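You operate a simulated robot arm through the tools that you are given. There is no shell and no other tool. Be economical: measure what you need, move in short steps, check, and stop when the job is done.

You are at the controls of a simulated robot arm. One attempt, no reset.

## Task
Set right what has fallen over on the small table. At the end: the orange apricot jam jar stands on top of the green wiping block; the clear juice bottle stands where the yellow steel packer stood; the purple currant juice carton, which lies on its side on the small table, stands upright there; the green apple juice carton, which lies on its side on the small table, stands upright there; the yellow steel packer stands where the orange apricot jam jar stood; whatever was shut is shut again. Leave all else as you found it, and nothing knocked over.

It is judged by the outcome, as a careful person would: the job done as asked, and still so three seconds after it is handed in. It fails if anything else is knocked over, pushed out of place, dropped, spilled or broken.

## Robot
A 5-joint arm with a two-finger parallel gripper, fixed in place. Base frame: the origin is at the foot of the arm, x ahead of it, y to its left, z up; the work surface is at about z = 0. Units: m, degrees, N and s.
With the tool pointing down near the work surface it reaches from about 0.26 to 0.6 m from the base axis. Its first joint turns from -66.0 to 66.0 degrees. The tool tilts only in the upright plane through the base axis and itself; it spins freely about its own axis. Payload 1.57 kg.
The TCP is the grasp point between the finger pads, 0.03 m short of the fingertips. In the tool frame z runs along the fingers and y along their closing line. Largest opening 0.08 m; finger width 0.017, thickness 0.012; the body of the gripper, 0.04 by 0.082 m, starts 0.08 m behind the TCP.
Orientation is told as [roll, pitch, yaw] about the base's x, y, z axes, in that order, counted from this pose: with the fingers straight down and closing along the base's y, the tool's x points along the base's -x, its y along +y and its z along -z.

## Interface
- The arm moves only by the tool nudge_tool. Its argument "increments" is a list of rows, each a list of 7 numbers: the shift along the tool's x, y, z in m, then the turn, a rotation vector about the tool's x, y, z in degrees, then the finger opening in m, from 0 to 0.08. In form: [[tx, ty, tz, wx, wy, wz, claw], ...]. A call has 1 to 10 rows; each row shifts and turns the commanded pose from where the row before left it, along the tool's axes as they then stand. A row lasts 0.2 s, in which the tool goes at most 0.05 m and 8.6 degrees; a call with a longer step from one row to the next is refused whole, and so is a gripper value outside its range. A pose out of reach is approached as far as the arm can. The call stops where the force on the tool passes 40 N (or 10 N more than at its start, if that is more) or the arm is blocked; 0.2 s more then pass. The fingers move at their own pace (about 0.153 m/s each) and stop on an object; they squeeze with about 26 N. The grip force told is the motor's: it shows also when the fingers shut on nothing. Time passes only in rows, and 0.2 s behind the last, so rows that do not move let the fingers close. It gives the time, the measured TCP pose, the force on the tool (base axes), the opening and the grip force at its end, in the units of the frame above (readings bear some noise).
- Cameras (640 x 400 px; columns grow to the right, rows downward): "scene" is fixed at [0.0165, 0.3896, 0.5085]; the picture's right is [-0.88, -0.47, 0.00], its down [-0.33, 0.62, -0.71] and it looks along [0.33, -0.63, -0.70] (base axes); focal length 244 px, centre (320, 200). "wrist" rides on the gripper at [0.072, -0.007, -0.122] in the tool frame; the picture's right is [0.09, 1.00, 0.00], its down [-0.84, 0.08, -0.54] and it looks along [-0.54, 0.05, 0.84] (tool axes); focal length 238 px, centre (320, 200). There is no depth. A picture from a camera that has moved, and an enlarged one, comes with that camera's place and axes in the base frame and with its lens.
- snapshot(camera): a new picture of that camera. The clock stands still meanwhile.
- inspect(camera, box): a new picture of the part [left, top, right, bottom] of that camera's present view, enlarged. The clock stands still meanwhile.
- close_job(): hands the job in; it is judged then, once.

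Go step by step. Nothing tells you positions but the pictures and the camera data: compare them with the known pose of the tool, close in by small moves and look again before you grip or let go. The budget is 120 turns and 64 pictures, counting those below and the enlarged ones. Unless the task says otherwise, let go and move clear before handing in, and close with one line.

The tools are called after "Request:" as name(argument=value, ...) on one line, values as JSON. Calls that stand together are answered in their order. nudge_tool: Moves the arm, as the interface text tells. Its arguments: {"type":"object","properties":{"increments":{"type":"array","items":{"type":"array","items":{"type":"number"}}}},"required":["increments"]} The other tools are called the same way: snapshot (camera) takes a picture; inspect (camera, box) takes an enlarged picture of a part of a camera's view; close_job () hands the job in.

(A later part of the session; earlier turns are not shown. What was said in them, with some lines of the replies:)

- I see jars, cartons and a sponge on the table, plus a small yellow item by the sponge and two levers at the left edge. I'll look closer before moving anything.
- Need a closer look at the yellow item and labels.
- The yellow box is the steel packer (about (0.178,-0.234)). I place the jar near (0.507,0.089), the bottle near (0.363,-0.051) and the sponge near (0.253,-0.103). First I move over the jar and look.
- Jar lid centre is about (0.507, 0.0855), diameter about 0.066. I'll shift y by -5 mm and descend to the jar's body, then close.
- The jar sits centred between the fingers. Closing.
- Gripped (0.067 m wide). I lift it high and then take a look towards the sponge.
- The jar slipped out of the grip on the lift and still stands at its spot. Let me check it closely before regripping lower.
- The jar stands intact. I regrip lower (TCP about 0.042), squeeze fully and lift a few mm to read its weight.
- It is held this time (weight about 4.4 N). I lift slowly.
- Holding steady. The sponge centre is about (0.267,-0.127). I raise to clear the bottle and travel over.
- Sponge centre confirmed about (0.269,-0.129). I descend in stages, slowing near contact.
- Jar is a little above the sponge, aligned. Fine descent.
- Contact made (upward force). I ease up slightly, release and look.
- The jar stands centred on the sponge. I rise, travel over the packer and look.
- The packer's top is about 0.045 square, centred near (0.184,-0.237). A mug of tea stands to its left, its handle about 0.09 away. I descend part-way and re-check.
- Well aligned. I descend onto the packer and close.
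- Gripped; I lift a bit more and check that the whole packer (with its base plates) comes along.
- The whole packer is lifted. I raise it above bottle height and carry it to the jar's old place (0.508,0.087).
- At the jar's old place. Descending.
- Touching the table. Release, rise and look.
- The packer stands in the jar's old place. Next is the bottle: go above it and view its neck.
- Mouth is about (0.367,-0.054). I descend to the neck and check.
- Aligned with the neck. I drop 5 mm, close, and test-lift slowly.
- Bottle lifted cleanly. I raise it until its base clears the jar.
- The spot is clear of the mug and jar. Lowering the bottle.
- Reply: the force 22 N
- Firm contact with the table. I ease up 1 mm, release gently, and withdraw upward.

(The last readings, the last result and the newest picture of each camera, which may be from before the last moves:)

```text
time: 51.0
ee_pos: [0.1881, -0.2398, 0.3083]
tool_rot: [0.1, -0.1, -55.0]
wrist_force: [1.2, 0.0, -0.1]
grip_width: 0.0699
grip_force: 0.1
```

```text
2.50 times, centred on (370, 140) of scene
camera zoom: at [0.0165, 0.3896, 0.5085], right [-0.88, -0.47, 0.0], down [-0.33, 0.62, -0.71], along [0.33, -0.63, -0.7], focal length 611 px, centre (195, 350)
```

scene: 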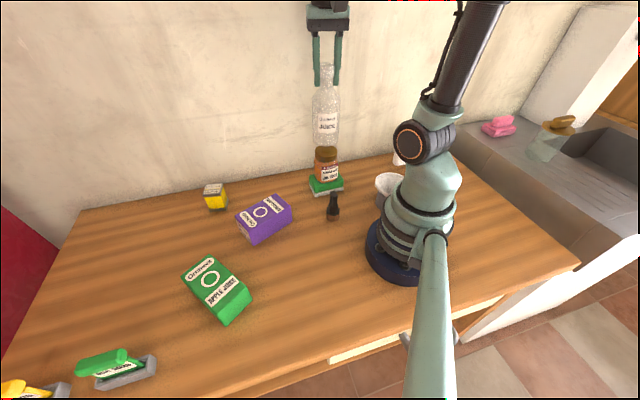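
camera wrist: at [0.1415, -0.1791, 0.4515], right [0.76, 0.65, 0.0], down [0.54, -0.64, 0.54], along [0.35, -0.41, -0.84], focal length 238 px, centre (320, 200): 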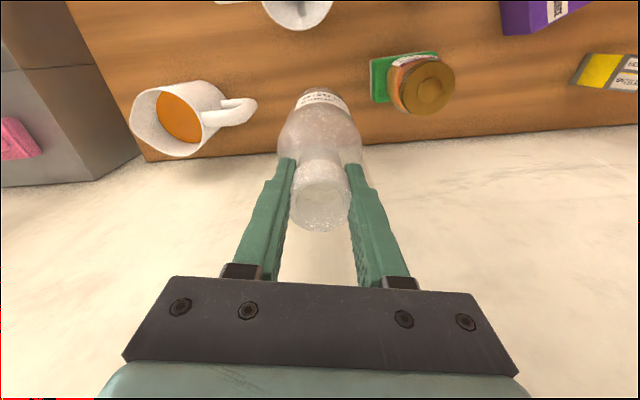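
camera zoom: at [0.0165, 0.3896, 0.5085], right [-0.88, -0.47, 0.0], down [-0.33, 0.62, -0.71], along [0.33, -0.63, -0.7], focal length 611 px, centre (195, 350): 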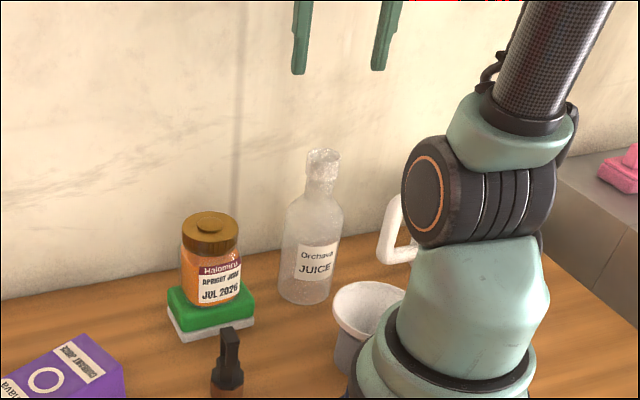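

The bottle stands in the packer's old place. The purple carton is about 0.12×0.064×0.05, centred near (0.339,0.087), its top pointing to about 70°. I'll grip it with the camera on its top side, so that a 90° outward tilt stands it up. First I move over it and look.

Request:
nudge_tool(increments=[[0.0206, 0.0356, 0, 0, 0, 0, 0.07], [0.0206, 0.0356, 0, 0, 0, 0, 0.08], [0.0206, 0.0356, 0, 0, 0, 0, 0.08], [0.0206, 0.0356, 0, 0, 0, 0, 0.08], [0.0206, 0.0356, 0, 0, 0, 0, 0.08], [0.0206, 0.0356, 0, 0, 0, 0, 0.08], [0.0206, 0.0356, 0, 0, 0, 0, 0.08], [0.0206, 0.0356, 0, 0, 0, 0, 0.08], [0.0206, 0.0356, 0, 0, 0, 0, 0.08]])

Request:
nudge_tool(increments=[[0, 0, 0.015, 0, 0, 7.8, 0.08], [0, 0, 0.015, 0, 0, 7.8, 0.08], [0, 0, 0.015, 0, 0, 7.8, 0.08], [0, 0, 0.015, 0, 0, 7.8, 0.08], [0, 0, 0.015, 0, 0, 7.8, 0.08], [0, 0, 0.015, 0, 0, 7.8, 0.08], [0, 0, 0.015, 0, 0, 7.7, 0.08], [0, 0, 0, 0, 0, 0, 0.08]])

Request:
snapshot(camera="wrist")

```text
time: 53.0
ee_pos: [0.341, 0.0985, 0.309]
tool_rot: [0.0, 0.0, -54.9]
wrist_force: [-0.1, 0.6, 0.8]
grip_width: 0.08
grip_force: 0.0
```

```text
time: 54.8
ee_pos: [0.3425, 0.0958, 0.2022]
tool_rot: [0.2, 0.0, -109.5]
wrist_force: [-0.6, -1.3, 0.1]
grip_width: 0.0798
grip_force: 0.1
```

```text
26 pictures are left
camera wrist: at [0.3613, 0.1666, 0.3226], right [0.97, -0.25, 0.0], down [-0.21, -0.81, 0.54], along [-0.13, -0.53, -0.84], focal length 238 px, centre (320, 200)
```

wrist: 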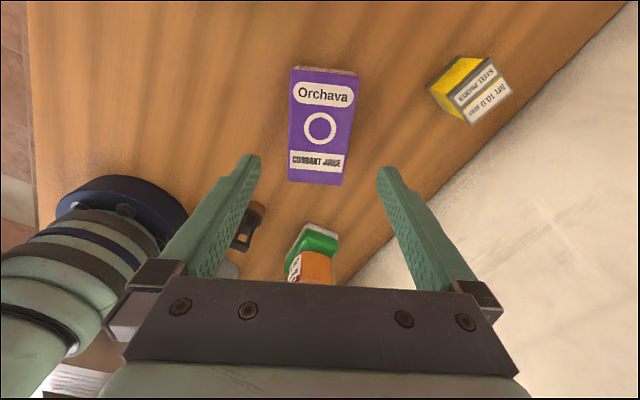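

The carton is aligned with the fingers, centre about (0.341,0.082). I shift slightly and descend in two stages, then grip.

Request:
nudge_tool(increments=[[0.005, 0.0036, 0.03, 0, 0, 0, 0.08], [0, 0, 0.03, 0, 0, 0, 0.08], [0, 0, 0.03, 0, 0, 0, 0.08], [0, 0, 0.02, 0, 0, 0, 0.08], [0, 0, 0, 0, 0, 0, 0.08]])

Request:
snapshot(camera="wrist")

```text
time: 56.0
ee_pos: [0.3452, 0.1027, 0.0908]
tool_rot: [0.0, 0.1, -109.5]
wrist_force: [-0.3, 0.7, -0.3]
grip_width: 0.0798
grip_force: 0.1
```

```text
25 pictures are left
camera wrist: at [0.364, 0.1726, 0.2126], right [0.97, -0.25, 0.0], down [-0.21, -0.81, 0.54], along [-0.13, -0.53, -0.84], focal length 238 px, centre (320, 200)
```

wrist: 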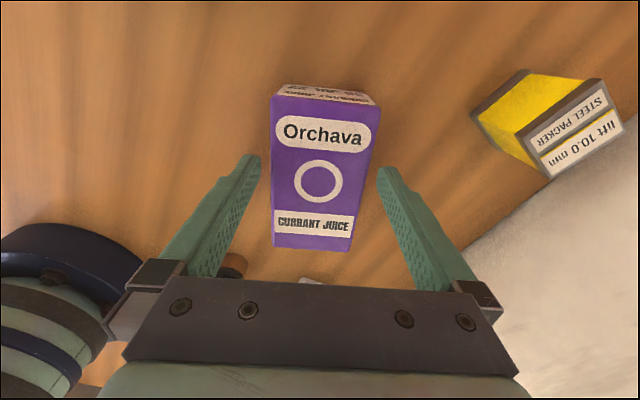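

Request:
nudge_tool(increments=[[0, -0.002, 0.008, 0, 0, 0, 0.08], [0, 0, 0.012, 0, 0, 0, 0.08], [0, 0, 0.012, 0, 0, 0, 0.08], [0, 0, 0.012, 0, 0, 0, 0.08], [0, 0, 0.01, 0, 0, 0, 0.08], [0, 0, 0, 0, 0, 0, 0], [0, 0, 0, 0, 0, 0, 0], [0, 0, 0, 0, 0, 0, 0]])

```text
time: 57.8
ee_pos: [0.3447, 0.1014, 0.0396]
tool_rot: [0.0, 0.0, -109.5]
wrist_force: [-5.1, 1.5, 21.5]
grip_width: 0.0697
grip_force: 25.8
```

Gripped at 0.070 with some upward force. I lift a little and look.

Request:
nudge_tool(increments=[[0, 0, -0.005, 0, 0, 0, 0], [0, 0, -0.005, 0, 0, 0, 0], [0, 0, -0.005, 0, 0, 0, 0], [0, 0, -0.01, 0, 0, 0, 0], [0, 0, -0.01, 0, 0, 0, 0], [0, 0, 0, 0, 0, 0, 0]])

Request:
inspect(camera="scene", box=[180, 140, 340, 260])

```text
time: 59.2
ee_pos: [0.3453, 0.102, 0.075]
tool_rot: [0.0, 0.0, -109.5]
wrist_force: [-0.3, -0.6, -3.5]
grip_width: 0.0699
grip_force: 26.0
```

```text
3.33 times, centred on (260, 200) of scene
camera zoom: at [0.0165, 0.3896, 0.5085], right [-0.88, -0.47, 0.0], down [-0.33, 0.62, -0.71], along [0.33, -0.63, -0.7], focal length 814 px, centre (520, 200)
```

zoom: 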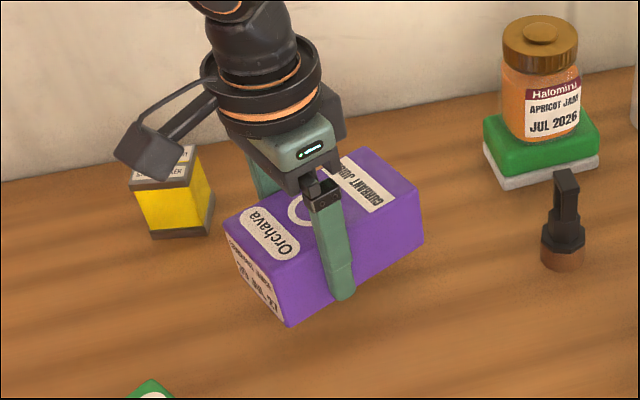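

Level and held (3.5 N). I raise it, turn it so its top points outward along azimuth 20°, and shift to about (0.404,0.147).

Request:
nudge_tool(increments=[[0, 0, -0.03, 0, 0, 0, 0], [0, 0, -0.03, 0, 0, 0, 0], [0, 0, -0.03, 0, 0, 0, 0], [0, 0, -0.02, 0, 0, 8.4, 0], [0, 0, -0.01, 0, 0, 8.4, 0], [0, 0, 0, 0, 0, 8.4, 0], [0, 0, 0, 0, 0, 8.4, 0], [0, 0, 0, 0, 0, 8.4, 0], [0, 0, 0, 0, 0, 8.5, 0]])

Request:
nudge_tool(increments=[[0.0236, -0.0074, 0, 0, 0, 0, 0], [0.0236, -0.0074, 0, 0, 0, 0, 0], [0.0236, -0.0073, 0, 0, 0, 0, 0], [0, 0, 0, 0, 8, 0, 0], [0, 0, 0, 0, 8, 0, 0], [0, 0, 0, 0, 8, 0, 0], [0, 0, 0, 0, 0, 0, 0]])

```text
time: 61.2
ee_pos: [0.3496, 0.0791, 0.1943]
tool_rot: [0.0, 0.0, -159.8]
wrist_force: [-0.4, 0.5, -4.2]
grip_width: 0.0702
grip_force: 26.2
out of reach, approached as far as the arm can: row 9
```

```text
time: 62.8
ee_pos: [0.4183, 0.0906, 0.1944]
tool_rot: [3.3, 23.8, -159.5]
wrist_force: [0.1, 0.5, -4.9]
grip_width: 0.07
grip_force: 25.9
out of reach, approached as far as the arm can: row 1, 2, 3, 6
```

The spin has a limit of about 172.5° relative to the arm plane, so exactly "camera outward" is just out of reach. An offset of about 8° is usable. I undo the tilt and give a feasible heading first.

Request:
nudge_tool(increments=[[0, 0, 0, 0, -8, 0, 0], [0, 0, 0, 0, -8, 0, 0], [0, 0, 0, 0, -8, 0, 0], [0, 0, 0, 0, 0, -8, 0], [0, 0, 0, 0, 0, 0, 0]])

```text
time: 64.0
ee_pos: [0.4179, 0.091, 0.1938]
tool_rot: [0.1, -0.1, -152.5]
wrist_force: [0.4, -0.7, -3.5]
grip_width: 0.0699
grip_force: 25.9
out of reach, approached as far as the arm can: row 3
```

Request:
nudge_tool(increments=[[0.0065, -0.0262, 0, 0, 0, 0, 0], [0.0065, -0.0262, 0, 0, 0, 0, 0], [0, 0, 0, -1.11, 7.92, 0, 0], [0, 0, 0, -1.11, 7.92, 0, 0], [0, 0, 0, -1.11, 7.92, 0, 0], [0, 0, 0, -1.11, 7.92, 0, 0], [0, 0, 0, -1.11, 7.92, 0, 0], [0, 0, 0, 0, 0, 0, 0]])

Request:
snapshot(camera="scene")

```text
time: 65.8
ee_pos: [0.4049, 0.1441, 0.1931]
tool_rot: [6.6, 39.6, -150.2]
wrist_force: [-0.3, 0.6, -4.5]
grip_width: 0.07
grip_force: 26.0
```

```text
23 pictures are left
```

scene: 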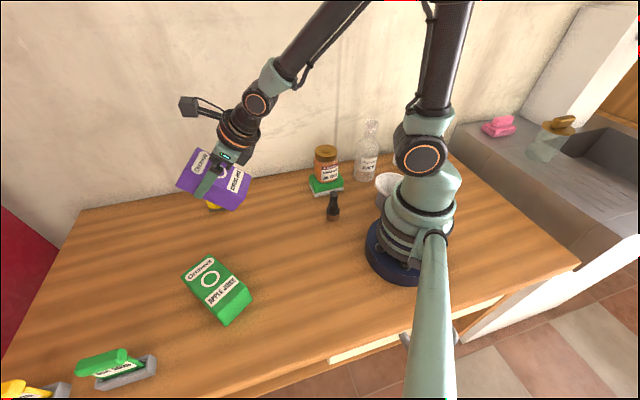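

Working: the carton's top goes up as planned. I continue the tilt to about 88°.

Request:
nudge_tool(increments=[[0, 0, 0, -1.11, 7.92, 0, 0], [0, 0, 0, -1.11, 7.92, 0, 0], [0, 0, 0, -1.11, 7.92, 0, 0], [0, 0, 0, -1.11, 7.92, 0, 0], [0, 0, 0, -1.11, 7.92, 0, 0], [0, 0, 0, -1.11, 7.92, 0, 0], [0, 0, 0, 0, 0, 0, 0]])

Request:
snapshot(camera="scene")

```text
time: 67.4
ee_pos: [0.4254, 0.1507, 0.1921]
tool_rot: [75.7, 81.9, -84.7]
wrist_force: [0.8, 0.0, -4.0]
grip_width: 0.0701
grip_force: 26.3
out of reach, approached as far as the arm can: row 3, 4
```

```text
22 pictures are left
```

scene: 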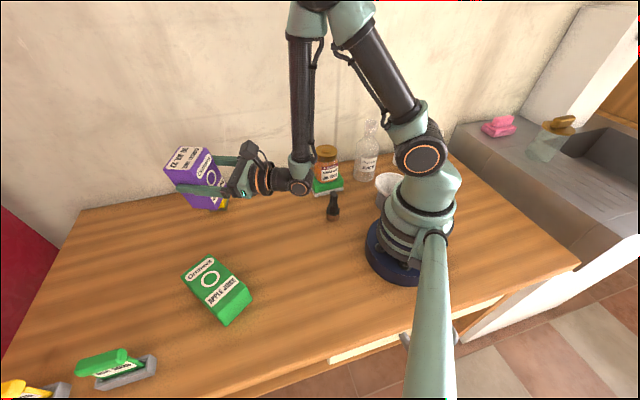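

Tool is now horizontal with the carton nearly upright, leaning about 8° sideways. I lower it in steps, checking reach.

Request:
nudge_tool(increments=[[-0.0198, -0.0027, 0.0007, 0, 0, 0, 0], [-0.0198, -0.0027, 0.0007, 0, 0, 0, 0], [0, 0, 0, 0, 0, 0, 0]])

Request:
nudge_tool(increments=[[-0.0198, -0.0027, 0.0007, 0, 0, 0, 0], [-0.0148, -0.002, 0.0005, 0, 0, 0, 0], [0, 0, 0, 0, 0, 0, 0]])

Request:
snapshot(camera="scene")

```text
time: 68.2
ee_pos: [0.4251, 0.1506, 0.1527]
tool_rot: [75.8, 81.8, -84.5]
wrist_force: [-0.2, 0.4, -4.7]
grip_width: 0.07
grip_force: 26.2
```

```text
time: 69.0
ee_pos: [0.4242, 0.1498, 0.1168]
tool_rot: [75.9, 81.8, -84.4]
wrist_force: [-0.3, -1.4, -4.2]
grip_width: 0.0699
grip_force: 26.1
```

```text
21 pictures are left
```

scene: 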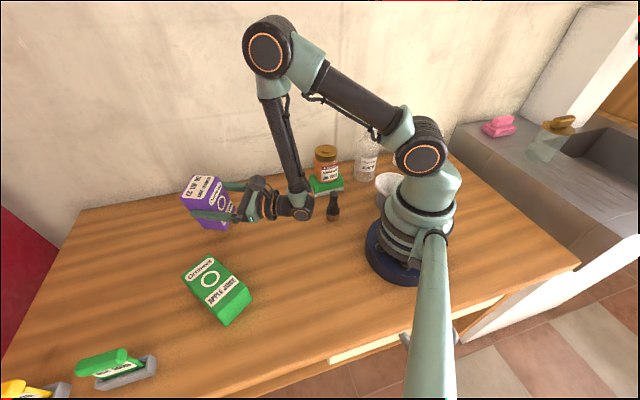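

Request:
nudge_tool(increments=[[-0.0149, -0.002, 0.0005, 0, 0, 0, 0], [-0.0059, -0.0008, 0.0002, 0, 0, 0, 0], [0, 0, 0, 0, 0, 0, 0]])

Request:
nudge_tool(increments=[[-0.003, -0.0004, 0.0001, 0, 0, 0, 0], [-0.003, -0.0004, 0.0001, 0, 0, 0, 0], [0, 0, 0, 0, 0, 0, 0]])

Request:
inspect(camera="scene", box=[160, 150, 320, 270])

```text
time: 69.8
ee_pos: [0.4251, 0.1505, 0.096]
tool_rot: [75.7, 81.8, -84.7]
wrist_force: [0.7, -0.1, -4.3]
grip_width: 0.0697
grip_force: 25.6
```

```text
time: 70.6
ee_pos: [0.4269, 0.1501, 0.0911]
tool_rot: [75.5, 81.8, -84.9]
wrist_force: [1.0, 0.0, -3.8]
grip_width: 0.07
grip_force: 26.1
```

```text
3.33 times, centred on (240, 210) of scene
camera zoom: at [0.0165, 0.3897, 0.5085], right [-0.88, -0.47, 0.0], down [-0.33, 0.62, -0.71], along [0.33, -0.63, -0.7], focal length 814 px, centre (587, 167)
```

zoom: 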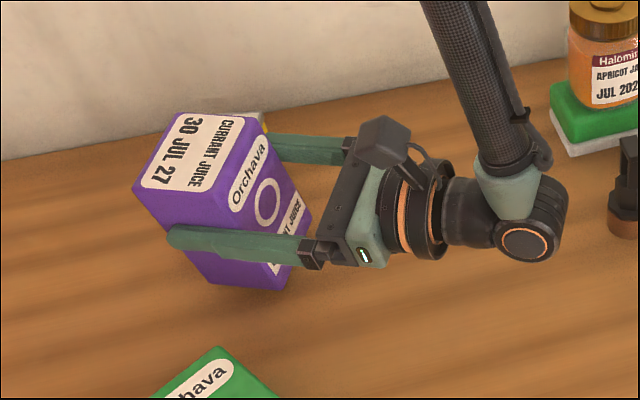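

Request:
nudge_tool(increments=[[-0.002, -0.0003, 0, 0, 0, 0, 0], [-0.002, -0.0003, 0, 0, 0, 0, 0], [0, 0, 0, 0, 0, 0, 0]])

Request:
nudge_tool(increments=[[-0.002, -0.0003, 0, 0, 0, 0, 0], [0, 0, 0, 0, 0, 0, 0]])

```text
time: 71.4
ee_pos: [0.4256, 0.1499, 0.087]
tool_rot: [75.7, 81.8, -84.7]
wrist_force: [-0.3, -0.1, -4.6]
grip_width: 0.07
grip_force: 25.6
```

```text
time: 72.0
ee_pos: [0.4266, 0.1514, 0.0849]
tool_rot: [76.8, 81.8, -83.5]
wrist_force: [-0.1, -2.1, 2.4]
grip_width: 0.0699
grip_force: 25.6
```

Lower edge touches. I open and shift sideways about 1 cm so that the carton can settle flat, then look.

Request:
nudge_tool(increments=[[0, 0.001, 0, 0, 0, 0, 0.075], [0, 0.004, 0, 0, 0, 0, 0.08], [0, 0.004, 0, 0, 0, 0, 0.08], [0, 0.001, 0, 0, 0, 0, 0.08], [0, 0, 0, 0, 0, 0, 0.08]])

Request:
inspect(camera="scene", box=[160, 150, 320, 270])

Request:
snapshot(camera="wrist")

```text
time: 73.2
ee_pos: [0.4302, 0.1414, 0.0859]
tool_rot: [75.9, 81.7, -85.8]
wrist_force: [-0.7, -0.1, 0.2]
grip_width: 0.08
grip_force: 0.1
```

```text
3.33 times, centred on (240, 210) of scene
camera zoom: at [0.0165, 0.3896, 0.5085], right [-0.88, -0.47, 0.0], down [-0.33, 0.62, -0.71], along [0.33, -0.63, -0.7], focal length 814 px, centre (587, 167)
```

zoom: 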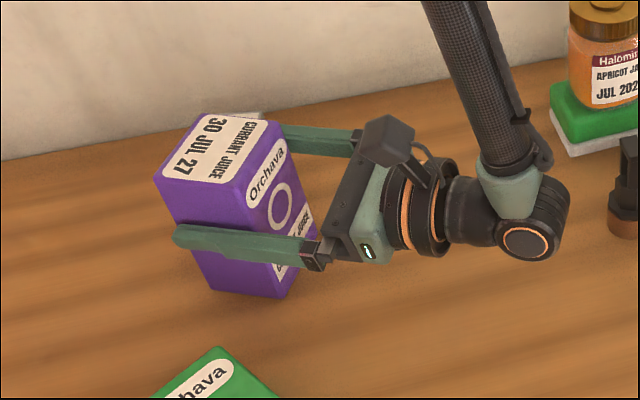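

```text
18 pictures are left
camera wrist: at [0.3117, 0.1204, 0.1591], right [0.31, -0.92, 0.23], down [-0.48, -0.36, -0.8], along [0.82, 0.14, -0.56], focal length 238 px, centre (320, 200)
```

wrist: 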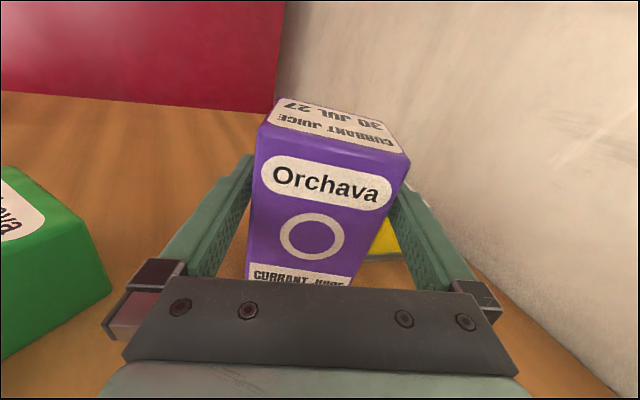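

The carton now stands flat. I withdraw straight up, sliding the fingers along its sides.

Request:
nudge_tool(increments=[[0, 0.0015, 0, 0, 0, 0, 0.08], [0.0099, 0.0014, -0.0003, 0, 0, 0, 0.08], [0.0099, 0.0014, -0.0003, 0, 0, 0, 0.08], [0, 0, 0, 0, 0, 0, 0.08]])

Request:
inspect(camera="scene", box=[160, 150, 320, 270])

```text
time: 74.2
ee_pos: [0.4301, 0.1382, 0.1055]
tool_rot: [75.9, 81.7, -86.4]
wrist_force: [1.0, 0.6, 0.6]
grip_width: 0.08
grip_force: 0.0
```

```text
3.33 times, centred on (240, 210) of scene
camera zoom: at [0.0165, 0.3896, 0.5085], right [-0.88, -0.47, 0.0], down [-0.33, 0.62, -0.71], along [0.33, -0.63, -0.7], focal length 814 px, centre (587, 167)
```

zoom: 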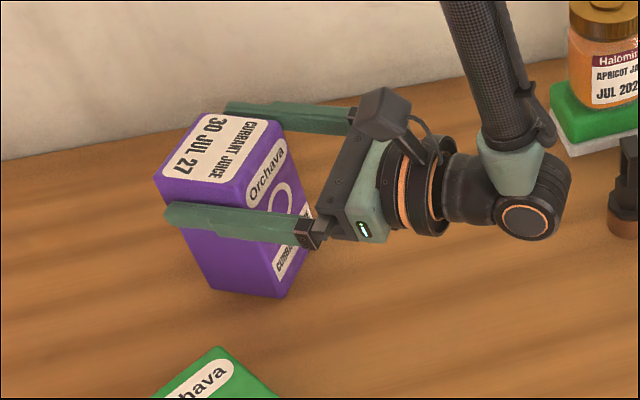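

Carton undisturbed. I continue up.

Request:
nudge_tool(increments=[[0.0149, 0.002, -0.0005, 0, 0, 0, 0.08], [0.0198, 0.0027, -0.0007, 0, 0, 0, 0.08], [0.0198, 0.0027, -0.0007, 0, 0, 0, 0.08], [0.0297, 0.004, -0.001, 0, 0, 0, 0.08], [0.0297, 0.004, -0.001, 0, 0, 0, 0.08], [0.0297, 0.004, -0.001, 0, 0, 0, 0.08], [0, 0, 0, 0, 0, 0, 0.08]])

Request:
snapshot(camera="scene")

```text
time: 75.8
ee_pos: [0.439, 0.1436, 0.2481]
tool_rot: [75.7, 81.8, -85.9]
wrist_force: [-0.7, 0.5, -0.2]
grip_width: 0.0801
grip_force: 0.1
out of reach, approached as far as the arm can: row 6
```

```text
16 pictures are left
```

scene: 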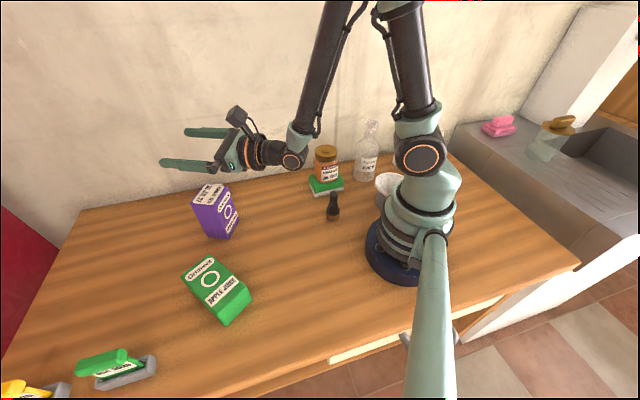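

Purple stands upright. Next, the green carton: I tilt the tool back to vertical and then unwind the spin so that the camera can be on the green carton's top side.

Request:
nudge_tool(increments=[[0, 0, 0, 1.11, -7.92, 0, 0.08], [0, 0, 0, 1.11, -7.92, 0, 0.08], [0, 0, 0, 1.11, -7.92, 0, 0.08], [0, 0, 0, 1.11, -7.92, 0, 0.08], [0, 0, 0, 1.11, -7.92, 0, 0.08], [0, 0, 0, 1.11, -7.92, 0, 0.08], [0, 0, 0, 1.11, -7.92, 0, 0.08], [0, 0, 0, 1.11, -7.92, 0, 0.08], [0, 0, 0, 1.11, -7.92, 0, 0.08], [0, 0, 0, 1.11, -7.92, 0, 0.08]])

Request:
nudge_tool(increments=[[0, 0, 0, 1.11, -7.92, 0, 0.08], [0, 0, 0, 0, 0, -8.5, 0.08], [0, 0, 0, 0, 0, -8.5, 0.08], [0, 0, 0, 0, 0, 0, 0.08]])

```text
time: 78.0
ee_pos: [0.4398, 0.1428, 0.2495]
tool_rot: [1.3, 7.7, -152.6]
wrist_force: [0.0, -0.4, -0.8]
grip_width: 0.0801
grip_force: 0.1
```

```text
time: 79.0
ee_pos: [0.4389, 0.1433, 0.2482]
tool_rot: [0.0, -0.1, -135.5]
wrist_force: [-1.0, 0.7, 0.1]
grip_width: 0.0798
grip_force: 0.0
```

Request:
nudge_tool(increments=[[0, 0, 0, 0, 0, -8.5, 0.08], [0, 0, 0, 0, 0, -8.5, 0.08], [0, 0, 0, 0, 0, -8.5, 0.08], [0, 0, 0, 0, 0, -8.5, 0.08], [0, 0, 0, 0, 0, -8.5, 0.08], [0, 0, 0, 0, 0, -8.5, 0.08], [0, 0, 0, 0, 0, -8.5, 0.08], [0, 0, 0, 0, 0, -8.5, 0.08], [0, 0, 0, 0, 0, -8.5, 0.08], [0, 0, 0, 0, 0, -8.5, 0.08]])

Request:
nudge_tool(increments=[[0, 0, 0, 0, 0, -8.5, 0.08], [0, 0, 0, 0, 0, -8.5, 0.08], [0, 0, 0, 0, 0, -8.5, 0.08], [0, 0, 0, 0, 0, -8.5, 0.08], [0, 0, 0, 0, 0, -8.5, 0.08], [0, 0, 0, 0, 0, -8.5, 0.08], [0, 0, 0, 0, 0, -8.5, 0.08], [0, 0, 0, 0, 0, -8.5, 0.08], [0, 0, 0, 0, 0, -8.5, 0.08], [0, 0, 0, 0, 0, -8.5, 0.08]])

Request:
nudge_tool(increments=[[0, 0, 0, 0, 0, -8.5, 0.08], [0, 0, 0, 0, 0, -8.5, 0.08], [0, 0, 0, 0, 0, -8.5, 0.08], [0, 0, 0, 0, 0, -8.5, 0.08], [0, 0, 0, 0, 0, -8.5, 0.08], [0, 0, 0, 0, 0, -8.5, 0.08], [0, 0, 0, 0, 0, -8.5, 0.08], [0, 0, 0, 0, 0, -8.5, 0.08], [0, 0, 0, 0, 0, -8.5, 0.08], [0, 0, 0, 0, 0, -8.5, 0.08]])

```text
time: 81.2
ee_pos: [0.4397, 0.1426, 0.2488]
tool_rot: [0.1, 0.0, -50.4]
wrist_force: [0.2, 0.4, -1.0]
grip_width: 0.0801
grip_force: 0.1
```

```text
time: 83.4
ee_pos: [0.4395, 0.1427, 0.2485]
tool_rot: [0.1, 0.0, 34.6]
wrist_force: [-0.1, 0.1, -0.4]
grip_width: 0.0799
grip_force: 0.0
```

```text
time: 85.6
ee_pos: [0.4394, 0.1431, 0.2491]
tool_rot: [-0.1, 0.0, 119.6]
wrist_force: [0.2, -0.1, 0.2]
grip_width: 0.0799
grip_force: 0.0
```

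Request:
nudge_tool(increments=[[0, 0, 0, 0, 0, -8.5, 0.08], [0, 0, 0, 0, 0, -8.5, 0.08], [0, 0, 0, 0, 0, -8.5, 0.08], [0, 0, 0, 0, 0, -8.5, 0.08], [0, 0, 0, 0, 0, -8.5, 0.08], [0, 0, 0, 0, 0, -3.9, 0.08]])

Request:
nudge_tool(increments=[[-0.0362, -0.0273, 0, 0, 0, 0, 0.08], [-0.0362, -0.0273, 0, 0, 0, 0, 0.08], [-0.0362, -0.0273, 0, 0, 0, 0, 0.08], [-0.0362, -0.0273, 0, 0, 0, 0, 0.08], [0, 0, 0.04, 0, 0, 0, 0.08], [0, 0, 0, 0, 0, 0, 0.08]])

Request:
snapshot(camera="wrist")

```text
time: 87.0
ee_pos: [0.4382, 0.1425, 0.2479]
tool_rot: [0.0, 0.0, 166.0]
wrist_force: [-0.2, 0.0, 0.4]
grip_width: 0.0803
grip_force: 0.2
```

```text
time: 88.4
ee_pos: [0.3261, 0.287, 0.2084]
tool_rot: [0.0, 0.0, 165.8]
wrist_force: [0.3, 0.4, 0.0]
grip_width: 0.0802
grip_force: 0.0
```

```text
15 pictures are left
camera wrist: at [0.3974, 0.275, 0.3298], right [-0.15, -0.99, 0.0], down [-0.83, 0.13, 0.54], along [-0.54, 0.08, -0.84], focal length 238 px, centre (320, 200)
```

wrist: 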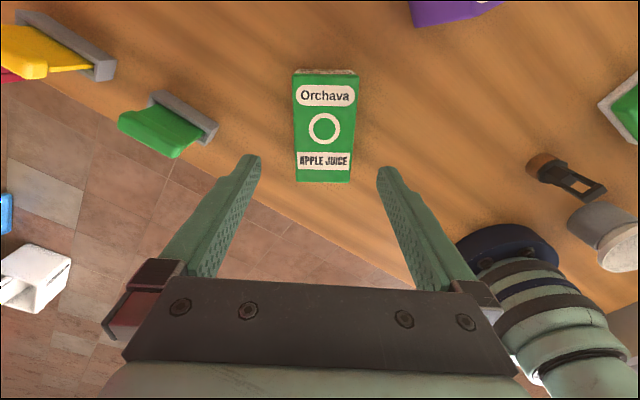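

Green carton: centre about (0.308,0.283), axis about -10°. I turn 4°, align and descend part-way.

Request:
nudge_tool(increments=[[0, 0, 0, 0, 0, -4, 0.08], [0.0044, 0.0074, 0.02, 0, 0, 0, 0.08], [0, 0, 0.035, 0, 0, 0, 0.08], [0, 0, 0.035, 0, 0, 0, 0.08], [0, 0, 0.025, 0, 0, 0, 0.08], [0, 0, 0, 0, 0, 0, 0.08]])

Request:
snapshot(camera="wrist")

```text
time: 89.8
ee_pos: [0.3279, 0.2762, 0.094]
tool_rot: [0.0, 0.0, 169.8]
wrist_force: [-0.1, -0.1, -0.7]
grip_width: 0.0801
grip_force: 0.0
```

```text
14 pictures are left
camera wrist: at [0.4008, 0.2712, 0.214], right [-0.08, -1.0, 0.0], down [-0.84, 0.07, 0.54], along [-0.54, 0.05, -0.84], focal length 238 px, centre (320, 200)
```

wrist: 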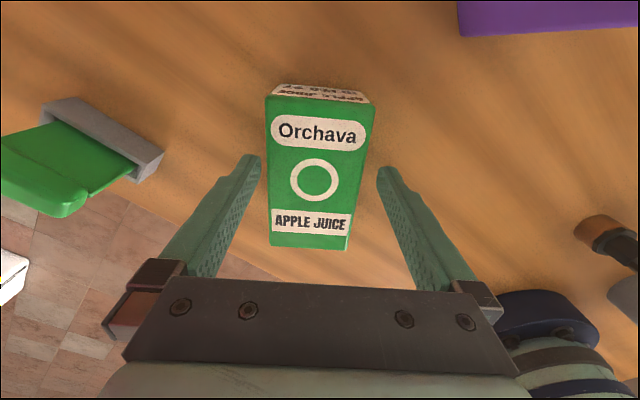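

Request:
nudge_tool(increments=[[0, -0.0045, 0.008, 0, 0, 0, 0.08], [0, 0, 0.012, 0, 0, 0, 0.08], [0, 0, 0.012, 0, 0, 0, 0.08], [0, 0, 0.012, 0, 0, 0, 0.08], [0, 0, 0.009, 0, 0, 0, 0.08], [0, 0, 0, 0, 0, 0, 0], [0, 0, 0, 0, 0, 0, 0], [0, 0, 0, 0, 0, 0, 0]])

Request:
nudge_tool(increments=[[0, 0, -0.005, 0, 0, 0, 0], [0, 0, -0.005, 0, 0, 0, 0], [0, 0, -0.01, 0, 0, 0, 0], [0, 0, -0.01, 0, 0, 0, 0], [0, 0, 0, 0, 0, 0, 0]])

Request:
snapshot(camera="wrist")

```text
time: 91.6
ee_pos: [0.3295, 0.2823, 0.0419]
tool_rot: [0.0, 0.0, 169.8]
wrist_force: [-1.0, -1.8, 9.5]
grip_width: 0.0697
grip_force: 25.8
```

```text
time: 92.8
ee_pos: [0.3293, 0.2824, 0.0714]
tool_rot: [0.0, 0.0, 169.8]
wrist_force: [-0.2, -0.7, -4.2]
grip_width: 0.0698
grip_force: 25.8
```

```text
13 pictures are left
camera wrist: at [0.4021, 0.2758, 0.1911], right [-0.09, -1.0, 0.0], down [-0.84, 0.07, 0.54], along [-0.54, 0.05, -0.84], focal length 238 px, centre (320, 200)
```

wrist: 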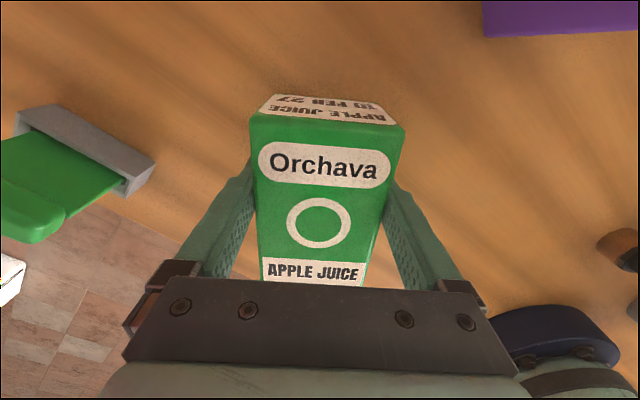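

Held level. I raise, turn its top outward (8° short, spin limit) and shift to r≈0.45 on azimuth 40°, then begin the tilt.

Request:
nudge_tool(increments=[[0, 0, -0.03, 0, 0, 0, 0], [0, 0, -0.035, 0, 0, 0, 0], [0, 0, -0.035, 0, 0, 0, 0], [0, 0, -0.025, 0, 0, 0, 0], [0, 0, 0, 0, 0, -8.4, 0], [0, 0, 0, 0, 0, -8.4, 0], [0, 0, 0, 0, 0, -8.4, 0], [0, 0, 0, 0, 0, -8.4, 0], [0, 0, 0, 0, 0, -8.2, 0], [0.0185, 0.002, 0, 0, 0, 0, 0]])

Request:
nudge_tool(increments=[[0, 0, 0, 1.11, 7.92, 0, 0], [0, 0, 0, 1.11, 7.92, 0, 0], [0, 0, 0, 1.11, 7.92, 0, 0], [0, 0, 0, 1.11, 7.92, 0, 0], [0, 0, 0, 1.11, 7.92, 0, 0], [0, 0, 0, 1.11, 7.92, 0, 0], [0, 0, 0, 0, 0, 0, 0]])

```text
time: 95.0
ee_pos: [0.3464, 0.2909, 0.1975]
tool_rot: [0.0, 0.0, -148.2]
wrist_force: [-0.5, 0.5, -5.1]
grip_width: 0.0696
grip_force: 25.9
```

```text
time: 96.6
ee_pos: [0.3457, 0.2888, 0.1968]
tool_rot: [-8.9, 47.4, -152.2]
wrist_force: [-0.6, 0.2, -3.6]
grip_width: 0.0701
grip_force: 26.3
```

Request:
nudge_tool(increments=[[0, 0, 0, 1.11, 7.92, 0, 0], [0, 0, 0, 1.11, 7.92, 0, 0], [0, 0, 0, 1.11, 7.92, 0, 0], [0, 0, 0, 1.11, 7.92, 0, 0], [0, 0, 0, 1.11, 7.92, 0, 0], [0, 0, 0, 0, 0, 0, 0]])

Request:
snapshot(camera="scene")

```text
time: 98.0
ee_pos: [0.3464, 0.2892, 0.1953]
tool_rot: [-75.8, 81.9, 144.0]
wrist_force: [-0.1, 0.3, -4.2]
grip_width: 0.0697
grip_force: 26.0
```

```text
12 pictures are left
```

scene: 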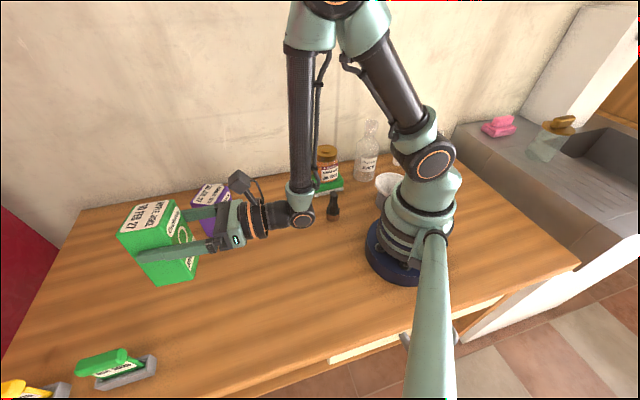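

Upright now with about 8° sideways lean. Lowering in steps.

Request:
nudge_tool(increments=[[-0.0198, 0.0027, 0.0007, 0, 0, 0, 0], [-0.0248, 0.0034, 0.0009, 0, 0, 0, 0], [-0.0248, 0.0034, 0.0009, 0, 0, 0, 0], [-0.0198, 0.0027, 0.0007, 0, 0, 0, 0], [-0.0079, 0.0011, 0.0003, 0, 0, 0, 0], [-0.004, 0.0005, 0.0001, 0, 0, 0, 0], [0, 0, 0, 0, 0, 0, 0]])

Request:
inspect(camera="scene", box=[110, 160, 350, 320])

```text
time: 99.6
ee_pos: [0.3449, 0.287, 0.0938]
tool_rot: [-75.7, 81.7, 144.0]
wrist_force: [-0.5, -0.8, -4.5]
grip_width: 0.0699
grip_force: 25.6
```

```text
2.50 times, centred on (230, 240) of scene
camera zoom: at [0.0165, 0.3897, 0.5085], right [-0.88, -0.47, 0.0], down [-0.33, 0.62, -0.71], along [0.33, -0.63, -0.7], focal length 611 px, centre (545, 100)
```

zoom: 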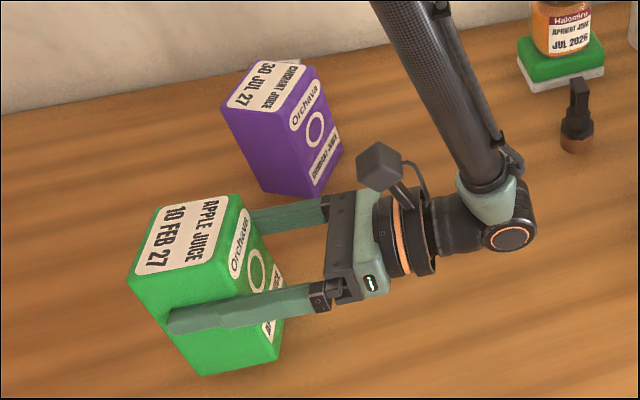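

Request:
nudge_tool(increments=[[-0.003, 0.0004, 0.0001, 0, 0, 0, 0], [-0.002, 0.0003, 0.0001, 0, 0, 0, 0], [0, 0, 0, 0, 0, 0, 0]])

Request:
nudge_tool(increments=[[-0.002, 0.0003, 0, 0, 0, 0, 0], [0, 0, 0, 0, 0, 0, 0]])

```text
time: 100.4
ee_pos: [0.3461, 0.2873, 0.0893]
tool_rot: [-75.7, 81.8, 143.8]
wrist_force: [-0.3, -0.2, -3.4]
grip_width: 0.0698
grip_force: 26.1
```

```text
time: 101.0
ee_pos: [0.3457, 0.2859, 0.0867]
tool_rot: [-75.7, 81.8, 144.0]
wrist_force: [0.7, -1.3, -4.4]
grip_width: 0.07
grip_force: 26.5
```

Request:
nudge_tool(increments=[[-0.002, 0.0003, 0, 0, 0, 0, 0], [0, 0, 0, 0, 0, 0, 0]])

Request:
nudge_tool(increments=[[-0.0015, 0.0002, 0, 0, 0, 0, 0], [0, 0, 0, 0, 0, 0, 0]])

```text
time: 101.6
ee_pos: [0.3452, 0.2875, 0.0847]
tool_rot: [-77.1, 81.9, 142.7]
wrist_force: [-0.5, -3.0, 5.3]
grip_width: 0.0702
grip_force: 26.0
```

```text
time: 102.2
ee_pos: [0.3454, 0.2885, 0.0854]
tool_rot: [-78.2, 82.0, 141.7]
wrist_force: [-1.1, -4.7, 16.7]
grip_width: 0.0704
grip_force: 25.8
```

In contact. I open and shift about 1 cm the opposite way so it settles, then look.

Request:
nudge_tool(increments=[[0.001, -0.001, 0, 0, 0, 0, 0.075], [0, -0.004, 0, 0, 0, 0, 0.08], [0, -0.004, 0, 0, 0, 0, 0.08], [0, -0.001, 0, 0, 0, 0, 0.08], [0, 0, 0, 0, 0, 0, 0.08]])

Request:
snapshot(camera="wrist")

Request:
inspect(camera="scene", box=[110, 160, 350, 320])

```text
time: 103.4
ee_pos: [0.3395, 0.296, 0.0861]
tool_rot: [-75.9, 81.7, 145.1]
wrist_force: [-0.5, 0.6, 0.9]
grip_width: 0.08
grip_force: 0.1
```

```text
10 pictures are left
camera wrist: at [0.2524, 0.2156, 0.161], right [0.65, -0.75, -0.05], down [-0.46, -0.34, -0.82], along [0.6, 0.56, -0.57], focal length 238 px, centre (320, 200)
```

wrist: 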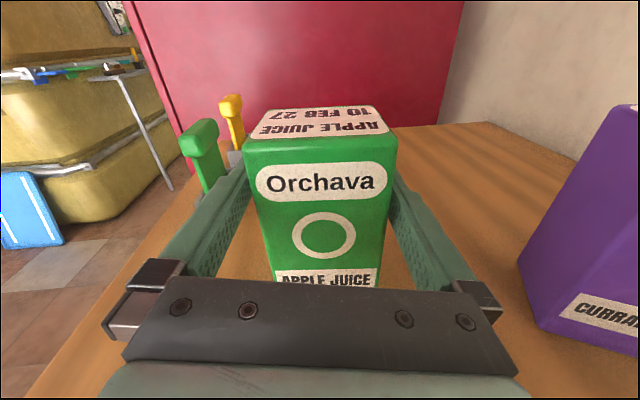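

```text
2.50 times, centred on (230, 240) of scene
camera zoom: at [0.0165, 0.3896, 0.5085], right [-0.88, -0.47, 0.0], down [-0.33, 0.62, -0.71], along [0.33, -0.63, -0.7], focal length 611 px, centre (545, 100)
```

zoom: 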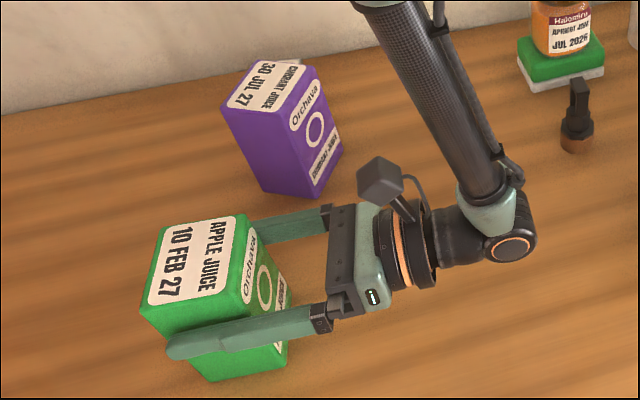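

It stands flat. Withdraw straight up, gently.

Request:
nudge_tool(increments=[[0, -0.0015, 0, 0, 0, 0, 0.08], [0.0099, -0.0014, -0.0003, 0, 0, 0, 0.08], [0.0099, -0.0014, -0.0003, 0, 0, 0, 0.08], [0, 0, 0, 0, 0, 0, 0.08]])

Request:
nudge_tool(increments=[[0.0149, -0.002, -0.0005, 0, 0, 0, 0.08], [0.0198, -0.0027, -0.0007, 0, 0, 0, 0.08], [0.0198, -0.0027, -0.0007, 0, 0, 0, 0.08], [0.0297, -0.004, -0.001, 0, 0, 0, 0.08], [0.0297, -0.004, -0.001, 0, 0, 0, 0.08], [0, 0, 0, 0, 0, 0, 0.08]])

Request:
snapshot(camera="scene")

```text
time: 104.4
ee_pos: [0.339, 0.2958, 0.1064]
tool_rot: [-75.8, 81.7, 145.3]
wrist_force: [0.4, -0.2, -0.3]
grip_width: 0.0801
grip_force: 0.1
```

```text
time: 105.8
ee_pos: [0.3402, 0.2984, 0.2169]
tool_rot: [-75.6, 81.6, 145.5]
wrist_force: [0.2, -0.4, 0.5]
grip_width: 0.08
grip_force: 0.0
out of reach, approached as far as the arm can: row 5
```

```text
8 pictures are left
```

scene: 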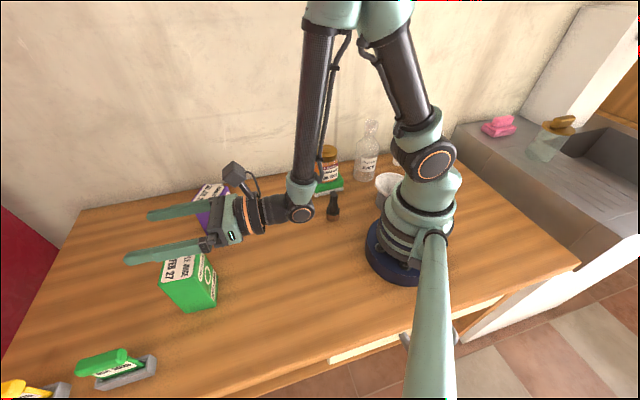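

Both cartons stand. I tilt the tool back to clear and make a final check.

Request:
nudge_tool(increments=[[0, 0, 0, -1.11, -7.92, 0, 0.08], [0, 0, 0, -1.11, -7.92, 0, 0.08], [0, 0, 0, -1.11, -7.92, 0, 0.08], [0, 0, 0, -1.11, -7.92, 0, 0.08], [0, 0, 0, -1.11, -7.92, 0, 0.08], [0, 0, 0, -1.11, -7.92, 0, 0.08], [0, 0, 0, -1.11, -7.92, 0, 0.08], [0, 0, 0, -1.11, -7.92, 0, 0.08], [0, 0, 0, -1.11, -7.92, 0, 0.08], [0, 0, 0, -1.11, -7.92, 0, 0.08]])

Request:
nudge_tool(increments=[[0, 0, -0.03, 0, 0, 0, 0.08], [0, 0, -0.03, 0, 0, 0, 0.08], [0, 0, -0.03, 0, 0, 0, 0.08], [0, 0, 0, 0, 0, 0, 0.08]])

Request:
snapshot(camera="scene")

Request:
inspect(camera="scene", box=[140, 110, 420, 320])

```text
time: 108.0
ee_pos: [0.3446, 0.3028, 0.2185]
tool_rot: [-1.3, 7.8, -148.4]
wrist_force: [0.1, 0.2, -0.1]
grip_width: 0.0801
grip_force: 0.0
out of reach, approached as far as the arm can: row 1
```

```text
time: 109.0
ee_pos: [0.3341, 0.2982, 0.3088]
tool_rot: [-1.5, 7.9, -148.4]
wrist_force: [-0.2, -0.4, 0.1]
grip_width: 0.08
grip_force: 0.1
```

```text
7 pictures are left
```

scene: 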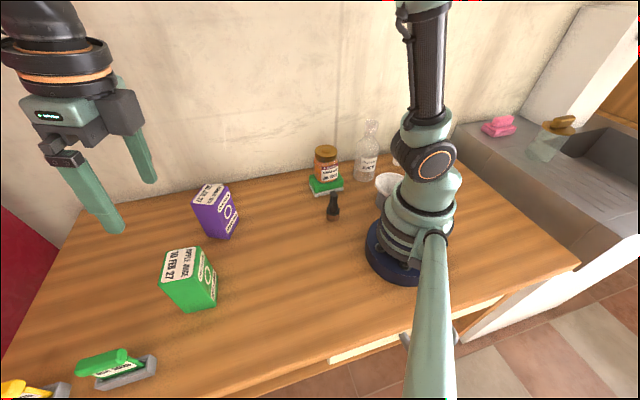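

```text
1.90 times, centred on (280, 215) of scene
camera zoom: at [0.0165, 0.3896, 0.5085], right [-0.88, -0.47, 0.0], down [-0.33, 0.62, -0.71], along [0.33, -0.63, -0.7], focal length 465 px, centre (396, 171)
```

zoom: 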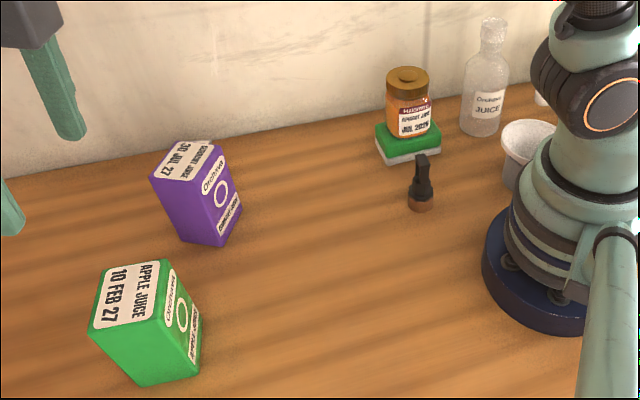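

The packer is hidden behind the purple carton, so I turn the wrist camera to verify it.

Request:
nudge_tool(increments=[[0, 0, 0, -1.11, -7.92, 0, 0.08], [0, 0, 0, 0, 0, -8.5, 0.08], [0, 0, 0, 0, 0, -8.5, 0.08], [0, 0, 0, 0, 0, -8.5, 0.08], [0, 0, 0, 0, 0, -8.5, 0.08], [0, 0, 0, 0, 0, -8.5, 0.08], [0, 0, 0, 0, 0, -8.5, 0.08], [0, 0, 0, 0, 0, -8.5, 0.08], [0, 0, 0, 0, 0, -8.5, 0.08], [0, 0, 0, 0, 0, -8.5, 0.08]])

Request:
snapshot(camera="wrist")

```text
time: 111.2
ee_pos: [0.1965, 0.3978, 0.3068]
tool_rot: [0.0, 0.0, -123.8]
wrist_force: [0.6, -0.1, 0.3]
grip_width: 0.0799
grip_force: 0.0
out of reach, approached as far as the arm can: row 2, 3, 4, 5, 6, 7, 8, 9, 10
```

```text
5 pictures are left
camera wrist: at [0.2325, 0.4615, 0.4283], right [0.88, -0.48, 0.0], down [-0.4, -0.74, 0.54], along [-0.26, -0.48, -0.84], focal length 238 px, centre (320, 200)
```

wrist: 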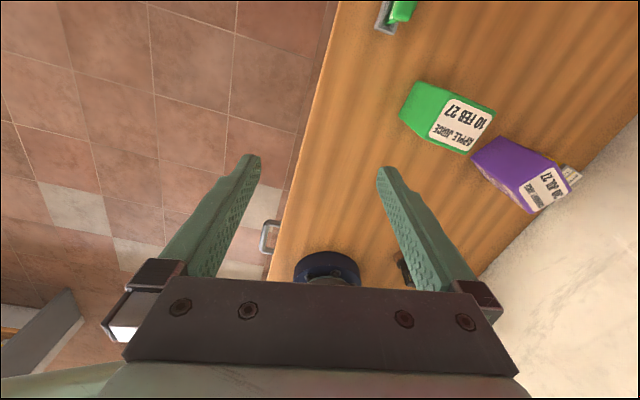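

The packer's top is visible behind the purple carton at the expected place; one zoom to confirm.

Request:
inspect(camera="wrist", box=[460, 110, 620, 230])

Request:
inspect(camera="scene", box=[150, 150, 270, 250])

```text
3.33 times, centred on (540, 170) of wrist
camera zoom: at [0.2325, 0.4615, 0.4283], right [0.88, -0.48, 0.0], down [-0.4, -0.74, 0.54], along [-0.26, -0.48, -0.84], focal length 794 px, centre (-413, 300)
```

zoom: 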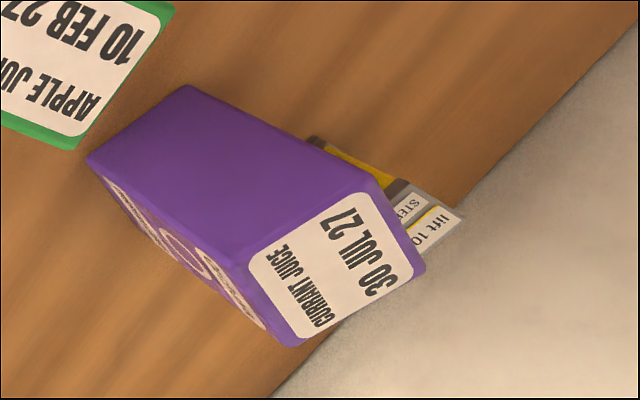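

```text
4.00 times, centred on (210, 200) of scene
camera zoom: at [0.0165, 0.3896, 0.5085], right [-0.88, -0.47, 0.0], down [-0.33, 0.62, -0.71], along [0.33, -0.63, -0.7], focal length 977 px, centre (760, 200)
```

zoom: 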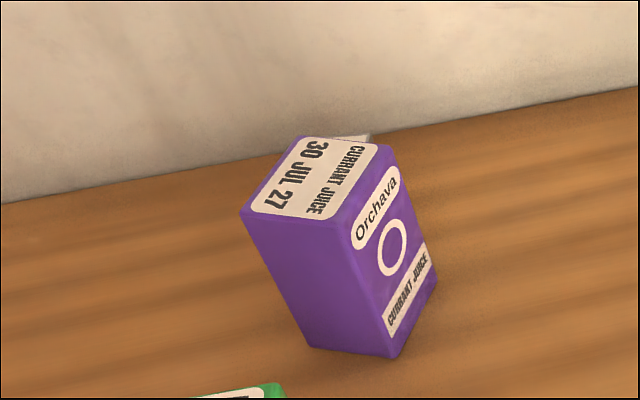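

Everything stands where asked, the gripper is empty and clear, so I hand the job in.

Request:
close_job()

```text
The job is handed in.
```

The job is handed in: the jam jar stands on the green block, the packer where the jar stood and the bottle where the packer stood, and both cartons stand upright. The jar slipped from the gripper once on its first lift and stayed standing at its spot. Both cartons now stand some distance from where they lay. I opened nothing, so there was nothing to shut again.
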